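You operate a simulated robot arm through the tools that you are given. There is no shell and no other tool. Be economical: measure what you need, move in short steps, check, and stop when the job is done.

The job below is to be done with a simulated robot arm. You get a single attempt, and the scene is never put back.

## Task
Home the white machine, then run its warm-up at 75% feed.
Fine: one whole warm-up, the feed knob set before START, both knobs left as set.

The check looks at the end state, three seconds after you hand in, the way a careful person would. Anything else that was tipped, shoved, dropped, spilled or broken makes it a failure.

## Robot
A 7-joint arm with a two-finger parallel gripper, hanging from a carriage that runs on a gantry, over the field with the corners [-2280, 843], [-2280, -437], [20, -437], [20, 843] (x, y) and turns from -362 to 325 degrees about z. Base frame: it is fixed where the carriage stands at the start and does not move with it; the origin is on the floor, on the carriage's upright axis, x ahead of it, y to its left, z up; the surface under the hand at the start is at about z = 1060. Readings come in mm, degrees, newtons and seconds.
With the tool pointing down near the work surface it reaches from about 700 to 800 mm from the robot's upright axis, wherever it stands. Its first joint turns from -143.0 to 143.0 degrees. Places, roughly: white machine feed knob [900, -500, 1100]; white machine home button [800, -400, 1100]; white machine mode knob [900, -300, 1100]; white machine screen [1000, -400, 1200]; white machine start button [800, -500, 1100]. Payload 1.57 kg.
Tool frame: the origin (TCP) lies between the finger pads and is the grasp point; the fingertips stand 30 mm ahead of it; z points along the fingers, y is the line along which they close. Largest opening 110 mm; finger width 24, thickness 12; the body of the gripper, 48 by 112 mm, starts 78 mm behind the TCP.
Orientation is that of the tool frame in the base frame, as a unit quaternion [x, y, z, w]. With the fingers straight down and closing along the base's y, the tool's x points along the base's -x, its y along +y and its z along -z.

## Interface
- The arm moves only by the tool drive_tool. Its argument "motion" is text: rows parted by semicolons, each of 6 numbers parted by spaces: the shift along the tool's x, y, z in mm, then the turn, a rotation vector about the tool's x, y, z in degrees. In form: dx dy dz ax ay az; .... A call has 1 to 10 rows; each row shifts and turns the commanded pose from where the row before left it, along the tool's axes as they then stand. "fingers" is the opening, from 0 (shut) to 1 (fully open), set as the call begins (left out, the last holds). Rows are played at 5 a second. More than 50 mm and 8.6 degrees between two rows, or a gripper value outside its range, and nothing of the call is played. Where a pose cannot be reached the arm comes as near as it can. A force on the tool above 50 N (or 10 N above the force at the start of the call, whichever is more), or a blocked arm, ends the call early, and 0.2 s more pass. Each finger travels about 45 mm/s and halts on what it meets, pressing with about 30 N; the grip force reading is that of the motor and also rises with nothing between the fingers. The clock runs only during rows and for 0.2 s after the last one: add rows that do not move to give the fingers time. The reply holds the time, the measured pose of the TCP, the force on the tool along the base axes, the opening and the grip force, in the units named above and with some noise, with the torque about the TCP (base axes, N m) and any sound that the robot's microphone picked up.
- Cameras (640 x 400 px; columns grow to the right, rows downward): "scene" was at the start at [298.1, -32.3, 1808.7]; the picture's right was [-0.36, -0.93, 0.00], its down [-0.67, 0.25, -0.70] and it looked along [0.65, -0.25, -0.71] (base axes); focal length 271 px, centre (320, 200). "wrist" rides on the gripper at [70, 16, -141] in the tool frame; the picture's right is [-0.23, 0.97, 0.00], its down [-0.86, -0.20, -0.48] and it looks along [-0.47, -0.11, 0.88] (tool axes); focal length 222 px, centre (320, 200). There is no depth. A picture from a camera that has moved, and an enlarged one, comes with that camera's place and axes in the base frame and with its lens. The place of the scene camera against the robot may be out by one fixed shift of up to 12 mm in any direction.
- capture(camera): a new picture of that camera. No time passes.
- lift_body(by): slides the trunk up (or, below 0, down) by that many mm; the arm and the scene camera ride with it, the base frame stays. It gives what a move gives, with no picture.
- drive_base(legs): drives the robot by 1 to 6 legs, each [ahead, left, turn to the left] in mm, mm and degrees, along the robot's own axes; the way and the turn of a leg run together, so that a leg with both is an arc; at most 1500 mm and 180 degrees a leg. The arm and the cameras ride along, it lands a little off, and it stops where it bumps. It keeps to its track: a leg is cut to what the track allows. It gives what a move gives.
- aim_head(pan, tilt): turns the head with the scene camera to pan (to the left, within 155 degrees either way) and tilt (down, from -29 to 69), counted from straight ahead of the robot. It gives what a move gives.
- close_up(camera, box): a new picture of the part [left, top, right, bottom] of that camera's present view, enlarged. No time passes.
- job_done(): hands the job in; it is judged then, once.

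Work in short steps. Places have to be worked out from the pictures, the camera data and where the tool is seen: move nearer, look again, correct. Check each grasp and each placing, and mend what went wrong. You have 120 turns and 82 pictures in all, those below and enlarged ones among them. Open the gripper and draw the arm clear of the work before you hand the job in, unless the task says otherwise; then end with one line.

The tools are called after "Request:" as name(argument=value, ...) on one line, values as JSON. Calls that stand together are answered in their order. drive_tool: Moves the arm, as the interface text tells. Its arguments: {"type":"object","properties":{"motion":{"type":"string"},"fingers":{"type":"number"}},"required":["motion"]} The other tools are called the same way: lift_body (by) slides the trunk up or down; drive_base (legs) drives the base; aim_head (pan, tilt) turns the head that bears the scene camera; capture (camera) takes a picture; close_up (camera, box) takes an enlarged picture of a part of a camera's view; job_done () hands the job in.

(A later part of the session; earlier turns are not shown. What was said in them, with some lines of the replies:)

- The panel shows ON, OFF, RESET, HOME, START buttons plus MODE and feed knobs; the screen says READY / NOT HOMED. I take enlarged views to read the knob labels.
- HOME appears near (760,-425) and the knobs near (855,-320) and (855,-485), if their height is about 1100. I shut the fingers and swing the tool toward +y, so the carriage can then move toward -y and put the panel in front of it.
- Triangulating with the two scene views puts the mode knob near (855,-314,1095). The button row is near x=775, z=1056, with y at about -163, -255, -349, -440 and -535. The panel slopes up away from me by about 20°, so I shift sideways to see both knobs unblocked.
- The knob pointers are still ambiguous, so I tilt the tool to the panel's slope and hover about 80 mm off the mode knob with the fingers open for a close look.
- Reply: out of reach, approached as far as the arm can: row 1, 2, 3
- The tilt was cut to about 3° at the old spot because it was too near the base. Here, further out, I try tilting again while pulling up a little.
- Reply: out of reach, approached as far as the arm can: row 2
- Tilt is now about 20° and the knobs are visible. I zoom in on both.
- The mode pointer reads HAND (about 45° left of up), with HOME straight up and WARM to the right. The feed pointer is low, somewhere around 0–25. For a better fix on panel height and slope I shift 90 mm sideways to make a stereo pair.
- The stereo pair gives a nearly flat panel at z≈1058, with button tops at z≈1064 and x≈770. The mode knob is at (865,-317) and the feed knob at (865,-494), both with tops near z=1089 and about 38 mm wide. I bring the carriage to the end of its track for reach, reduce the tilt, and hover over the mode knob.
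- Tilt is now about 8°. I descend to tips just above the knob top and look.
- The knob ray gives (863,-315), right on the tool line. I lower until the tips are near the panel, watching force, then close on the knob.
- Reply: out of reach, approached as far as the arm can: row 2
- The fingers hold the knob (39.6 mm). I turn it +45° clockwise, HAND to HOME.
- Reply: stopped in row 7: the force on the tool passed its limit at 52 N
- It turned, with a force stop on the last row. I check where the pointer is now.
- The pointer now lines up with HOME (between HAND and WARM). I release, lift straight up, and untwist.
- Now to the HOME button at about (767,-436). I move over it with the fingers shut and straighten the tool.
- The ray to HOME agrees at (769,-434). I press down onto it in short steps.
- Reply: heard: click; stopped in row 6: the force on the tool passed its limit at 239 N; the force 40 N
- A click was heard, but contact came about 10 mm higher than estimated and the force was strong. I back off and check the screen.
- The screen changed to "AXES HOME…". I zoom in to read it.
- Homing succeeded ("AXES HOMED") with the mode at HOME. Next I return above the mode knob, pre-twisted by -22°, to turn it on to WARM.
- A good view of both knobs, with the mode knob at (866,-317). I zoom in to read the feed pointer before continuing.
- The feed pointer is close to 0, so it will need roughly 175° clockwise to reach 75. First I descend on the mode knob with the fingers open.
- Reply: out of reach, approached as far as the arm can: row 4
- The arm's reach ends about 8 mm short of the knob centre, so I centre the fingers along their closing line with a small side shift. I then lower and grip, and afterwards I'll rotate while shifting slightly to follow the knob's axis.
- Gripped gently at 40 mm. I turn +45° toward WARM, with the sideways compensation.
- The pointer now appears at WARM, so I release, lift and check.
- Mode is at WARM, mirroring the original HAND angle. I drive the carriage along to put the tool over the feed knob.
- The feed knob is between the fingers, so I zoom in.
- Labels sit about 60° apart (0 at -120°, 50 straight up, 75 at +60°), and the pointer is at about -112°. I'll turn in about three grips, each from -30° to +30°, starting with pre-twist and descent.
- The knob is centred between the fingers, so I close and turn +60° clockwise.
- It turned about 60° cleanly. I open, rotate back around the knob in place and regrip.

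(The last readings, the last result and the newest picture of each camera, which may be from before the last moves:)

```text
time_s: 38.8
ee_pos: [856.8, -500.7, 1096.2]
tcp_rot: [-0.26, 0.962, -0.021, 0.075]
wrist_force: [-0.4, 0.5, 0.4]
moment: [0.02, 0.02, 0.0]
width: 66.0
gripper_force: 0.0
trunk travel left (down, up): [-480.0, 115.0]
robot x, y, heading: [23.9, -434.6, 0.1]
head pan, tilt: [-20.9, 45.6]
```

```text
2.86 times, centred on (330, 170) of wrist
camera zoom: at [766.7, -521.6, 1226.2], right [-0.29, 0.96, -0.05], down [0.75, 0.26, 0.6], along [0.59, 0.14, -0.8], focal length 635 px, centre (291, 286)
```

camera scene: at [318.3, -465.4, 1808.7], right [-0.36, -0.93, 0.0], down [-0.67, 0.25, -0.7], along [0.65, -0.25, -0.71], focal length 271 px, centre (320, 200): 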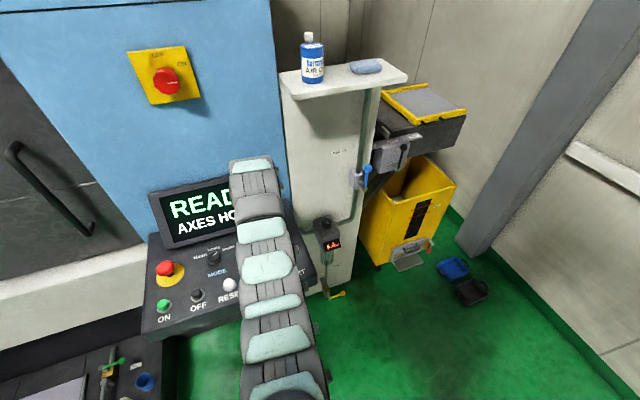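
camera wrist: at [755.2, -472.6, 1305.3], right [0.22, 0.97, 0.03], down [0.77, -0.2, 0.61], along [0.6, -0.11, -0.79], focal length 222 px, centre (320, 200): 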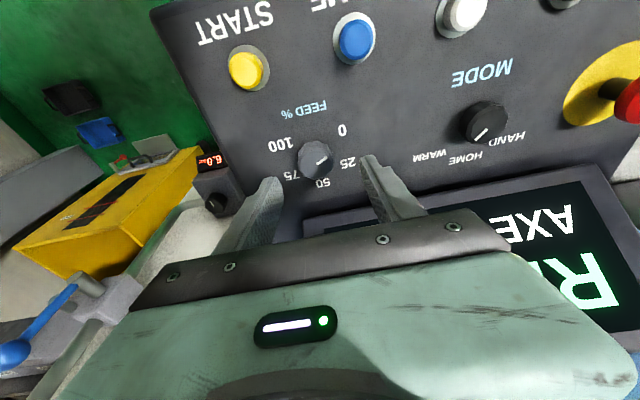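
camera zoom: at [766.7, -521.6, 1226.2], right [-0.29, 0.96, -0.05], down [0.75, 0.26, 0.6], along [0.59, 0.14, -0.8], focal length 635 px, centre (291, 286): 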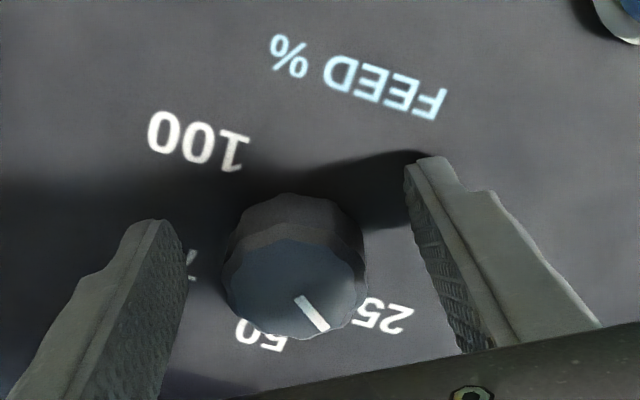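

The pointer is now between 25 and 50. I grip again and make the second +60° turn.

Request:
drive_tool(motion="0 0 0 0 0 0; 0 0 0 0 0 0; 0 0 0 0 0 0; 0 0 0 0 0 0", fingers=0.28)

Request:
drive_tool(motion="0 1.3 0 0 0 7.5; 0 1.3 0 0 0 7.5; 0 1.3 0 0 0 7.5; 0 1.3 0 0 0 7.5; 0 1.3 0 0 0 7.5; 0 1.3 0 0 0 7.5; 0 1.3 0 0 0 7.5; 0 1.3 0 0 0 7.5; 0 0 0 0 0 0")

Request:
drive_tool(motion="0 0 0 0 0 0; 0 0 0 0 0 0; 0 -1.3 0 0 0 -7.5; 0 -1.3 0 0 0 -7.5; 0 -1.3 0 0 0 -7.5; 0 -1.3 0 0 0 -7.5; 0 -1.3 0 0 0 -7.5; 0 -1.3 0 0 0 -7.5; 0 -1.3 0 0 0 -7.5; 0 -1.3 0 0 0 -7.5", fingers=0.6)

Request:
close_up(camera="wrist", box=[230, 100, 430, 240])

```text
time_s: 39.8
ee_pos: [856.5, -502.6, 1098.3]
tcp_rot: [-0.259, 0.963, -0.021, 0.075]
wrist_force: [4.5, -5.3, -2.4]
moment: [0.31, -0.16, -0.13]
width: 40.3
gripper_force: 36.4
trunk travel left (down, up): [-480.0, 115.0]
robot x, y, heading: [20.9, -431.4, 0.1]
head pan, tilt: [-20.9, 45.6]
```

```text
time_s: 41.8
ee_pos: [857.0, -490.3, 1098.2]
tcp_rot: [0.257, 0.963, 0.02, 0.076]
wrist_force: [4.3, -1.6, 2.4]
moment: [-0.83, -0.04, -0.01]
width: 40.3
gripper_force: 45.1
trunk travel left (down, up): [-480.0, 115.0]
robot x, y, heading: [21.8, -429.0, 0.2]
head pan, tilt: [-20.9, 45.6]
```

```text
time_s: 44.0
ee_pos: [853.8, -501.3, 1098.5]
tcp_rot: [-0.261, 0.962, -0.02, 0.074]
wrist_force: [0.2, 0.2, -0.5]
moment: [0.0, 0.01, -0.01]
width: 65.9
gripper_force: 0.1
trunk travel left (down, up): [-480.0, 115.0]
robot x, y, heading: [20.2, -435.4, 0.1]
head pan, tilt: [-20.9, 45.6]
```

```text
2.86 times, centred on (330, 170) of wrist
camera zoom: at [765.2, -520.9, 1226.0], right [-0.29, 0.96, -0.05], down [0.76, 0.26, 0.6], along [0.59, 0.14, -0.8], focal length 635 px, centre (291, 286)
```

zoom: 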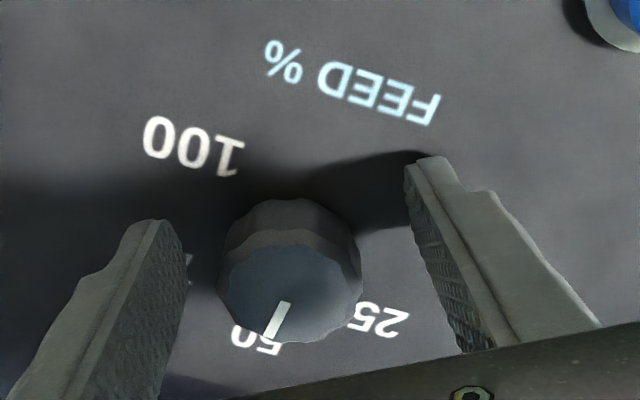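

The pointer is about 8° past 50. I regrip and turn +52° toward 75, then lift off for a straight look.

Request:
drive_tool(motion="0 0 0 0 0 0; 0 0 0 0 0 0; 0 0 0 0 0 0; 0 0 0 0 0 0", fingers=0.28)

Request:
drive_tool(motion="0 1.3 0 0 0 7.5; 0 1.3 0 0 0 7.5; 0 1.3 0 0 0 7.5; 0 1.3 0 0 0 7.5; 0 1.3 0 0 0 7.5; 0 1.3 0 0 0 7.5; 0 1.3 0 0 0 7.5; 0 0 0 0 0 0")

Request:
drive_tool(motion="0 0 0 0 0 0; 0 0 0 0 0 0; 0 0 0 0 0 0; 0 0 -15 0 0 0; 0 0 -25 0 0 0; 0 0 -40 0 0 -7.5; 0 0 0 0 0 -7.5; 0 0 0 0 0 -7.5; 0 0 0 0 0 0", fingers=0.6)

Request:
close_up(camera="wrist", box=[250, 90, 390, 200])

```text
time_s: 45.0
ee_pos: [855.4, -503.6, 1098.1]
tcp_rot: [-0.259, 0.963, -0.021, 0.075]
wrist_force: [4.5, -6.9, -2.5]
moment: [0.29, -0.08, -0.17]
width: 40.3
gripper_force: 36.8
trunk travel left (down, up): [-480.0, 115.0]
robot x, y, heading: [19.3, -431.0, 0.2]
head pan, tilt: [-20.9, 45.6]
```

```text
time_s: 46.8
ee_pos: [853.4, -490.4, 1097.0]
tcp_rot: [0.194, 0.978, 0.016, 0.076]
wrist_force: [5.3, 0.7, -11.9]
moment: [-0.87, -0.24, 0.03]
width: 39.9
gripper_force: 44.6
trunk travel left (down, up): [-480.0, 115.0]
robot x, y, heading: [23.3, -431.8, -0.0]
head pan, tilt: [-20.9, 45.6]
```

```text
time_s: 48.8
ee_pos: [842.3, -493.0, 1176.0]
tcp_rot: [-0.002, 0.997, 0.001, 0.078]
wrist_force: [-0.1, -0.2, 0.7]
moment: [-0.03, 0.05, 0.0]
width: 66.3
gripper_force: 0.0
trunk travel left (down, up): [-480.0, 115.0]
robot x, y, heading: [20.0, -435.6, 0.3]
head pan, tilt: [-20.9, 45.6]
```

```text
3.64 times, centred on (320, 145) of wrist
camera zoom: at [750.6, -475.7, 1304.0], right [0.22, 0.97, 0.03], down [0.77, -0.2, 0.61], along [0.6, -0.11, -0.8], focal length 808 px, centre (320, 400)
```

zoom: 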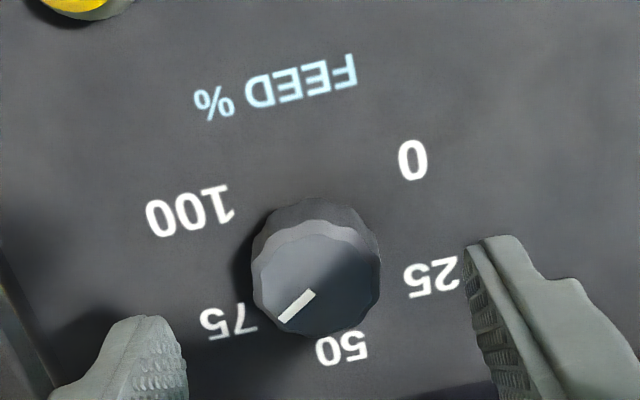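

The pointer aims at 75, at about 59–60°. I take one tighter view to confirm, plus the scene view for the screen.

Request:
close_up(camera="wrist", box=[285, 125, 355, 175])

Request:
capture(camera="scene")

```text
8.00 times, centred on (320, 150) of wrist
camera zoom: at [750.6, -475.7, 1304.0], right [0.22, 0.97, 0.03], down [0.77, -0.2, 0.61], along [0.6, -0.11, -0.8], focal length 1777 px, centre (320, 600)
```

zoom: 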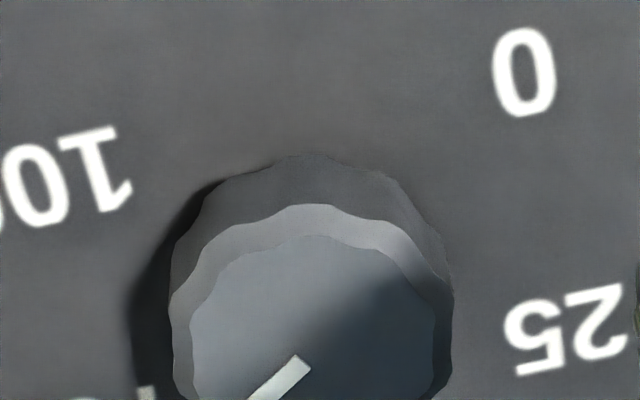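

```text
40 pictures are left
camera scene: at [318.3, -465.4, 1808.7], right [-0.36, -0.93, 0.0], down [-0.67, 0.25, -0.7], along [0.65, -0.25, -0.71], focal length 271 px, centre (320, 200)
```

scene: 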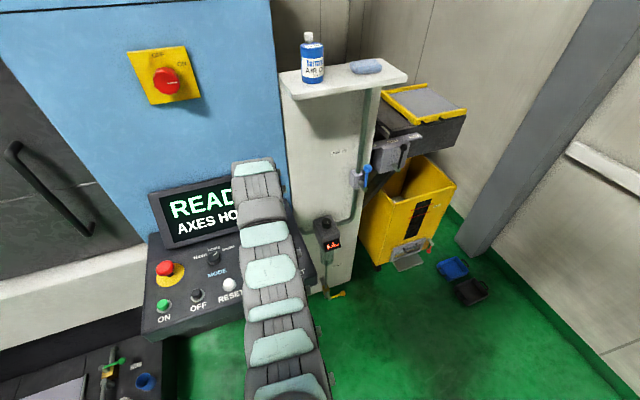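

Worked out on the plane, the labels sit at exactly 60° spacing and the pointer is at 59.5°, so feed is 75%. START lies at about (770,-534) with its top near z=1076. I move over it with the fingers shut.

Request:
drive_tool(motion="25 -14 0 0 0 0; 25 -14 0 0 0 0; 24 -13 0 0 4.5 0; 0 0 0 0 4.4 0; 0 0 0 0 0 0; 0 0 0 0 0 0", fingers=0)

Request:
capture(camera="wrist")

```text
time_s: 50.1
ee_pos: [769.0, -532.3, 1165.3]
tcp_rot: [-0.001, 1.0, 0.0, 0.0]
wrist_force: [0.8, -0.3, -0.5]
moment: [-0.04, 0.02, 0.02]
width: 0.1
gripper_force: 20.7
trunk travel left (down, up): [-480.0, 115.0]
robot x, y, heading: [19.0, -433.6, 0.1]
head pan, tilt: [-20.9, 45.6]
```

```text
39 pictures are left
camera wrist: at [699.1, -516.4, 1305.8], right [0.23, 0.97, 0.0], down [0.86, -0.2, 0.48], along [0.47, -0.11, -0.88], focal length 222 px, centre (320, 200)
```

wrist: 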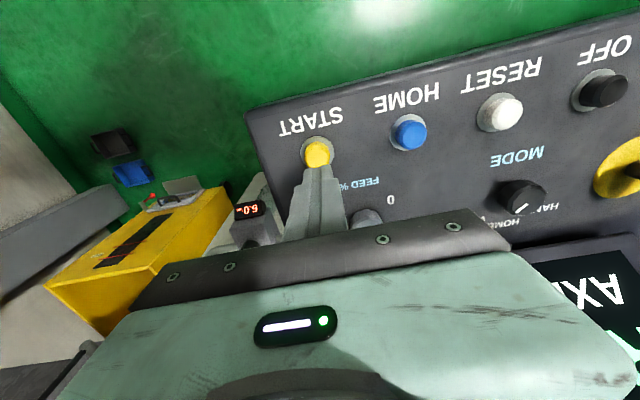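

Aligned to within about 3 mm. I descend to just above the button, then press in 1.5 mm steps.

Request:
drive_tool(motion="2 -2 20 0 0 0; 0 0 18 0 0 0; 0 0 12 0 0 0; 0 0 0 0 0 0")

Request:
drive_tool(motion="0 0 1.5 0 0 0; 0 0 1.5 0 0 0; 0 0 1.5 0 0 0; 0 0 0 0 0 0")

```text
time_s: 51.1
ee_pos: [766.9, -535.9, 1115.3]
tcp_rot: [-0.001, 1.0, 0.0, 0.0]
wrist_force: [-0.2, -0.3, 0.7]
moment: [0.03, 0.01, 0.01]
width: 0.2
gripper_force: 21.1
trunk travel left (down, up): [-480.0, 115.0]
robot x, y, heading: [20.5, -430.8, 0.2]
head pan, tilt: [-20.9, 45.6]
```

```text
time_s: 52.1
ee_pos: [766.5, -535.9, 1110.5]
tcp_rot: [-0.001, 1.0, 0.0, 0.0]
wrist_force: [0.3, 1.2, 0.4]
moment: [0.0, 0.02, 0.02]
width: 0.0
gripper_force: 21.6
trunk travel left (down, up): [-480.0, 115.0]
robot x, y, heading: [21.1, -432.2, 0.4]
head pan, tilt: [-20.9, 45.6]
```

No contact yet at tip z≈1080. I keep going in small steps.

Request:
drive_tool(motion="0 0 1.5 0 0 0; 0 0 1.5 0 0 0; 0 0 1.5 0 0 0; 0 0 0 0 0 0")

```text
time_s: 53.1
ee_pos: [766.3, -535.0, 1105.8]
tcp_rot: [0.0, 1.0, 0.0, 0.001]
wrist_force: [-1.6, 0.1, 2.4]
moment: [-0.01, 0.06, 0.02]
width: 0.1
gripper_force: 21.4
trunk travel left (down, up): [-480.0, 115.0]
robot x, y, heading: [19.9, -437.2, 0.1]
head pan, tilt: [-20.9, 45.6]
heard: click
```

A click was heard with only light force. I retract straight up and read the screen.

Request:
drive_tool(motion="0 0 -10 0 0 0; 0 0 -30 0 0 0; 15 0 -40 0 0 0; 40 0 -30 0 0 0; 0 0 0 0 0 0")

Request:
capture(camera="scene")

```text
time_s: 54.4
ee_pos: [727.9, -535.9, 1204.5]
tcp_rot: [0.0, 1.0, 0.001, 0.0]
wrist_force: [-0.6, 0.2, 0.9]
moment: [-0.03, 0.01, -0.01]
width: 0.2
gripper_force: 21.4
out of reach, approached as far as the arm can: row 4
trunk travel left (down, up): [-480.0, 115.0]
robot x, y, heading: [20.9, -429.9, 0.2]
head pan, tilt: [-20.9, 45.6]
```

```text
38 pictures are left
camera scene: at [318.3, -465.3, 1808.7], right [-0.36, -0.93, 0.0], down [-0.67, 0.25, -0.7], along [0.65, -0.25, -0.71], focal length 271 px, centre (320, 200)
```

scene: 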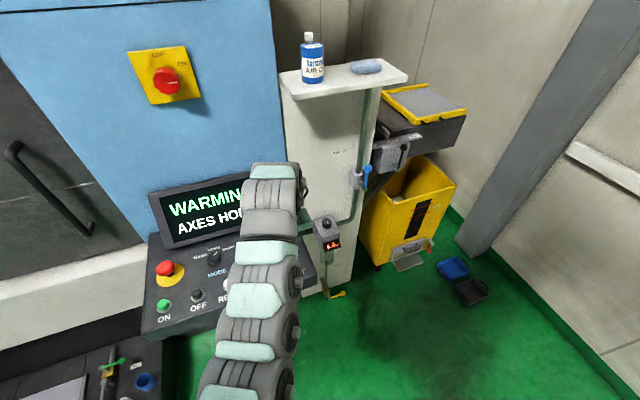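

It reads "WARMING". I draw the arm back from the panel for a clear view and let time pass.

Request:
drive_base(legs=[[-200, 0, 0]])

Request:
drive_tool(motion="0 0 0 0 0 0; 0 0 0 0 0 0; 0 0 0 0 0 0; 0 0 0 0 0 0; 0 0 0 0 0 0; 0 0 0 0 0 0; 0 0 0 0 0 0; 0 0 0 0 0 0; 0 0 0 0 0 0; 0 0 0 0 0 0", fingers=0.6)

Request:
capture(camera="scene")

```text
time_s: 56.0
ee_pos: [527.5, -536.8, 1204.7]
tcp_rot: [0.0, 1.0, 0.0, 0.001]
wrist_force: [-0.3, 0.3, -0.3]
moment: [0.01, 0.0, 0.02]
width: 0.0
gripper_force: 21.7
trunk travel left (down, up): [-480.0, 115.0]
robot x, y, heading: [-181.5, -434.0, -0.0]
head pan, tilt: [-20.9, 45.6]
```

```text
time_s: 58.1
ee_pos: [527.1, -537.1, 1203.1]
tcp_rot: [0.0, 1.0, 0.0, 0.0]
wrist_force: [-0.4, 0.8, -0.7]
moment: [-0.01, 0.01, 0.0]
width: 65.7
gripper_force: 0.2
trunk travel left (down, up): [-480.0, 115.0]
robot x, y, heading: [-182.5, -432.6, 0.1]
head pan, tilt: [-20.9, 45.6]
```

```text
37 pictures are left
camera scene: at [117.3, -466.0, 1808.7], right [-0.36, -0.93, 0.0], down [-0.67, 0.26, -0.7], along [0.65, -0.25, -0.71], focal length 271 px, centre (320, 200)
```

scene: 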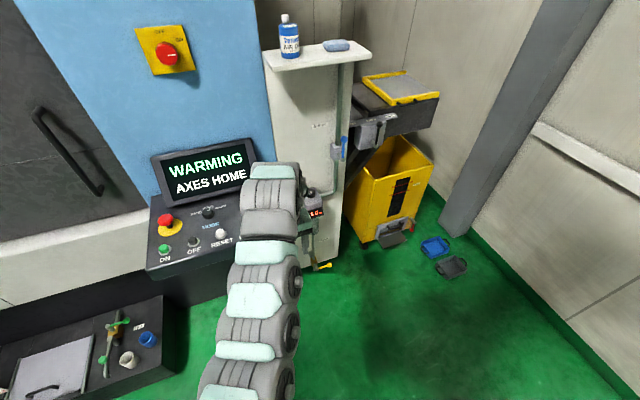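

Screen: WARMING / AXES HOME. I wait further, in place.

Request:
drive_tool(motion="0 0 0 0 0 0; 0 0 0 0 0 0; 0 0 0 0 0 0; 0 0 0 0 0 0; 0 0 0 0 0 0; 0 0 0 0 0 0; 0 0 0 0 0 0; 0 0 0 0 0 0; 0 0 0 0 0 0; 0 0 0 0 0 0")

Request:
drive_tool(motion="0 0 0 0 0 0; 0 0 0 0 0 0; 0 0 0 0 0 0; 0 0 0 0 0 0; 0 0 0 0 0 0; 0 0 0 0 0 0; 0 0 0 0 0 0; 0 0 0 0 0 0; 0 0 0 0 0 0; 0 0 0 0 0 0")

Request:
drive_tool(motion="0 0 0 0 0 0; 0 0 0 0 0 0; 0 0 0 0 0 0; 0 0 0 0 0 0; 0 0 0 0 0 0; 0 0 0 0 0 0; 0 0 0 0 0 0; 0 0 0 0 0 0; 0 0 0 0 0 0; 0 0 0 0 0 0")

Request:
close_up(camera="scene", box=[130, 120, 330, 280])

```text
time_s: 60.4
ee_pos: [525.8, -536.0, 1203.9]
tcp_rot: [0.0, 1.0, 0.0, 0.001]
wrist_force: [0.9, 0.5, -0.4]
moment: [0.0, -0.03, -0.01]
width: 66.0
gripper_force: 0.1
trunk travel left (down, up): [-480.0, 115.0]
robot x, y, heading: [-183.0, -436.5, -0.1]
head pan, tilt: [-20.9, 45.6]
```

```text
time_s: 62.5
ee_pos: [526.5, -535.9, 1202.4]
tcp_rot: [0.0, 1.0, 0.0, 0.001]
wrist_force: [-1.1, -0.2, -0.5]
moment: [0.0, 0.0, 0.01]
width: 65.9
gripper_force: 0.0
trunk travel left (down, up): [-480.0, 115.0]
robot x, y, heading: [-181.3, -433.6, -0.0]
head pan, tilt: [-20.9, 45.6]
```

```text
time_s: 64.8
ee_pos: [526.2, -536.2, 1202.9]
tcp_rot: [0.0, 1.0, 0.001, 0.001]
wrist_force: [-0.2, -0.4, 0.1]
moment: [0.03, 0.01, -0.02]
width: 66.0
gripper_force: 0.1
trunk travel left (down, up): [-480.0, 115.0]
robot x, y, heading: [-178.7, -433.6, 0.0]
head pan, tilt: [-20.9, 45.6]
```

```text
2.50 times, centred on (230, 200) of scene
camera zoom: at [117.3, -466.0, 1808.7], right [-0.36, -0.93, 0.0], down [-0.67, 0.26, -0.7], along [0.65, -0.25, -0.71], focal length 678 px, centre (545, 200)
```

zoom: 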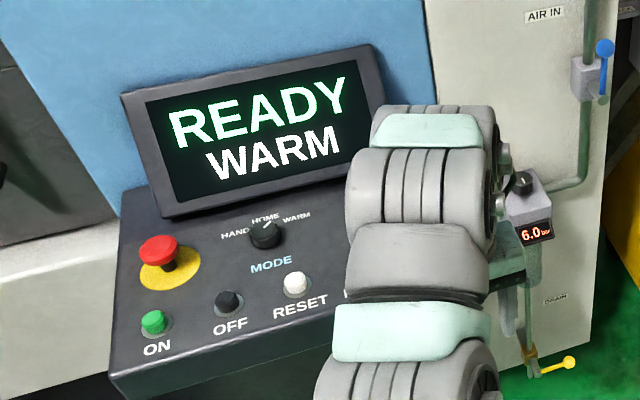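

The screen shows READY / WARM, so one whole warm-up has run. I take a last check of the knobs from the wrist camera.

Request:
capture(camera="wrist")

```text
35 pictures are left
camera wrist: at [456.8, -519.7, 1344.1], right [0.23, 0.97, 0.0], down [0.85, -0.2, 0.48], along [0.47, -0.11, -0.88], focal length 222 px, centre (320, 200)
```

wrist: 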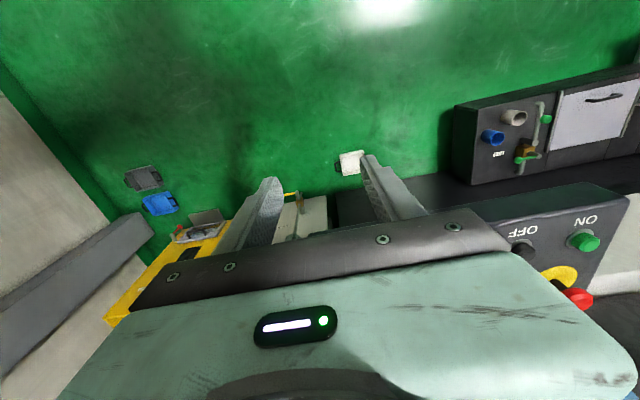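

The arm is clear, the gripper is open, and neither knob has been touched since it was set. I hand in.

Request:
job_done()

```text
The job is handed in.
```

The white machine is homed and has run one whole warm-up, with the feed knob set to 75% before START; its screen reads READY / WARM, and both knobs are left as set (mode on WARM, feed on 75).
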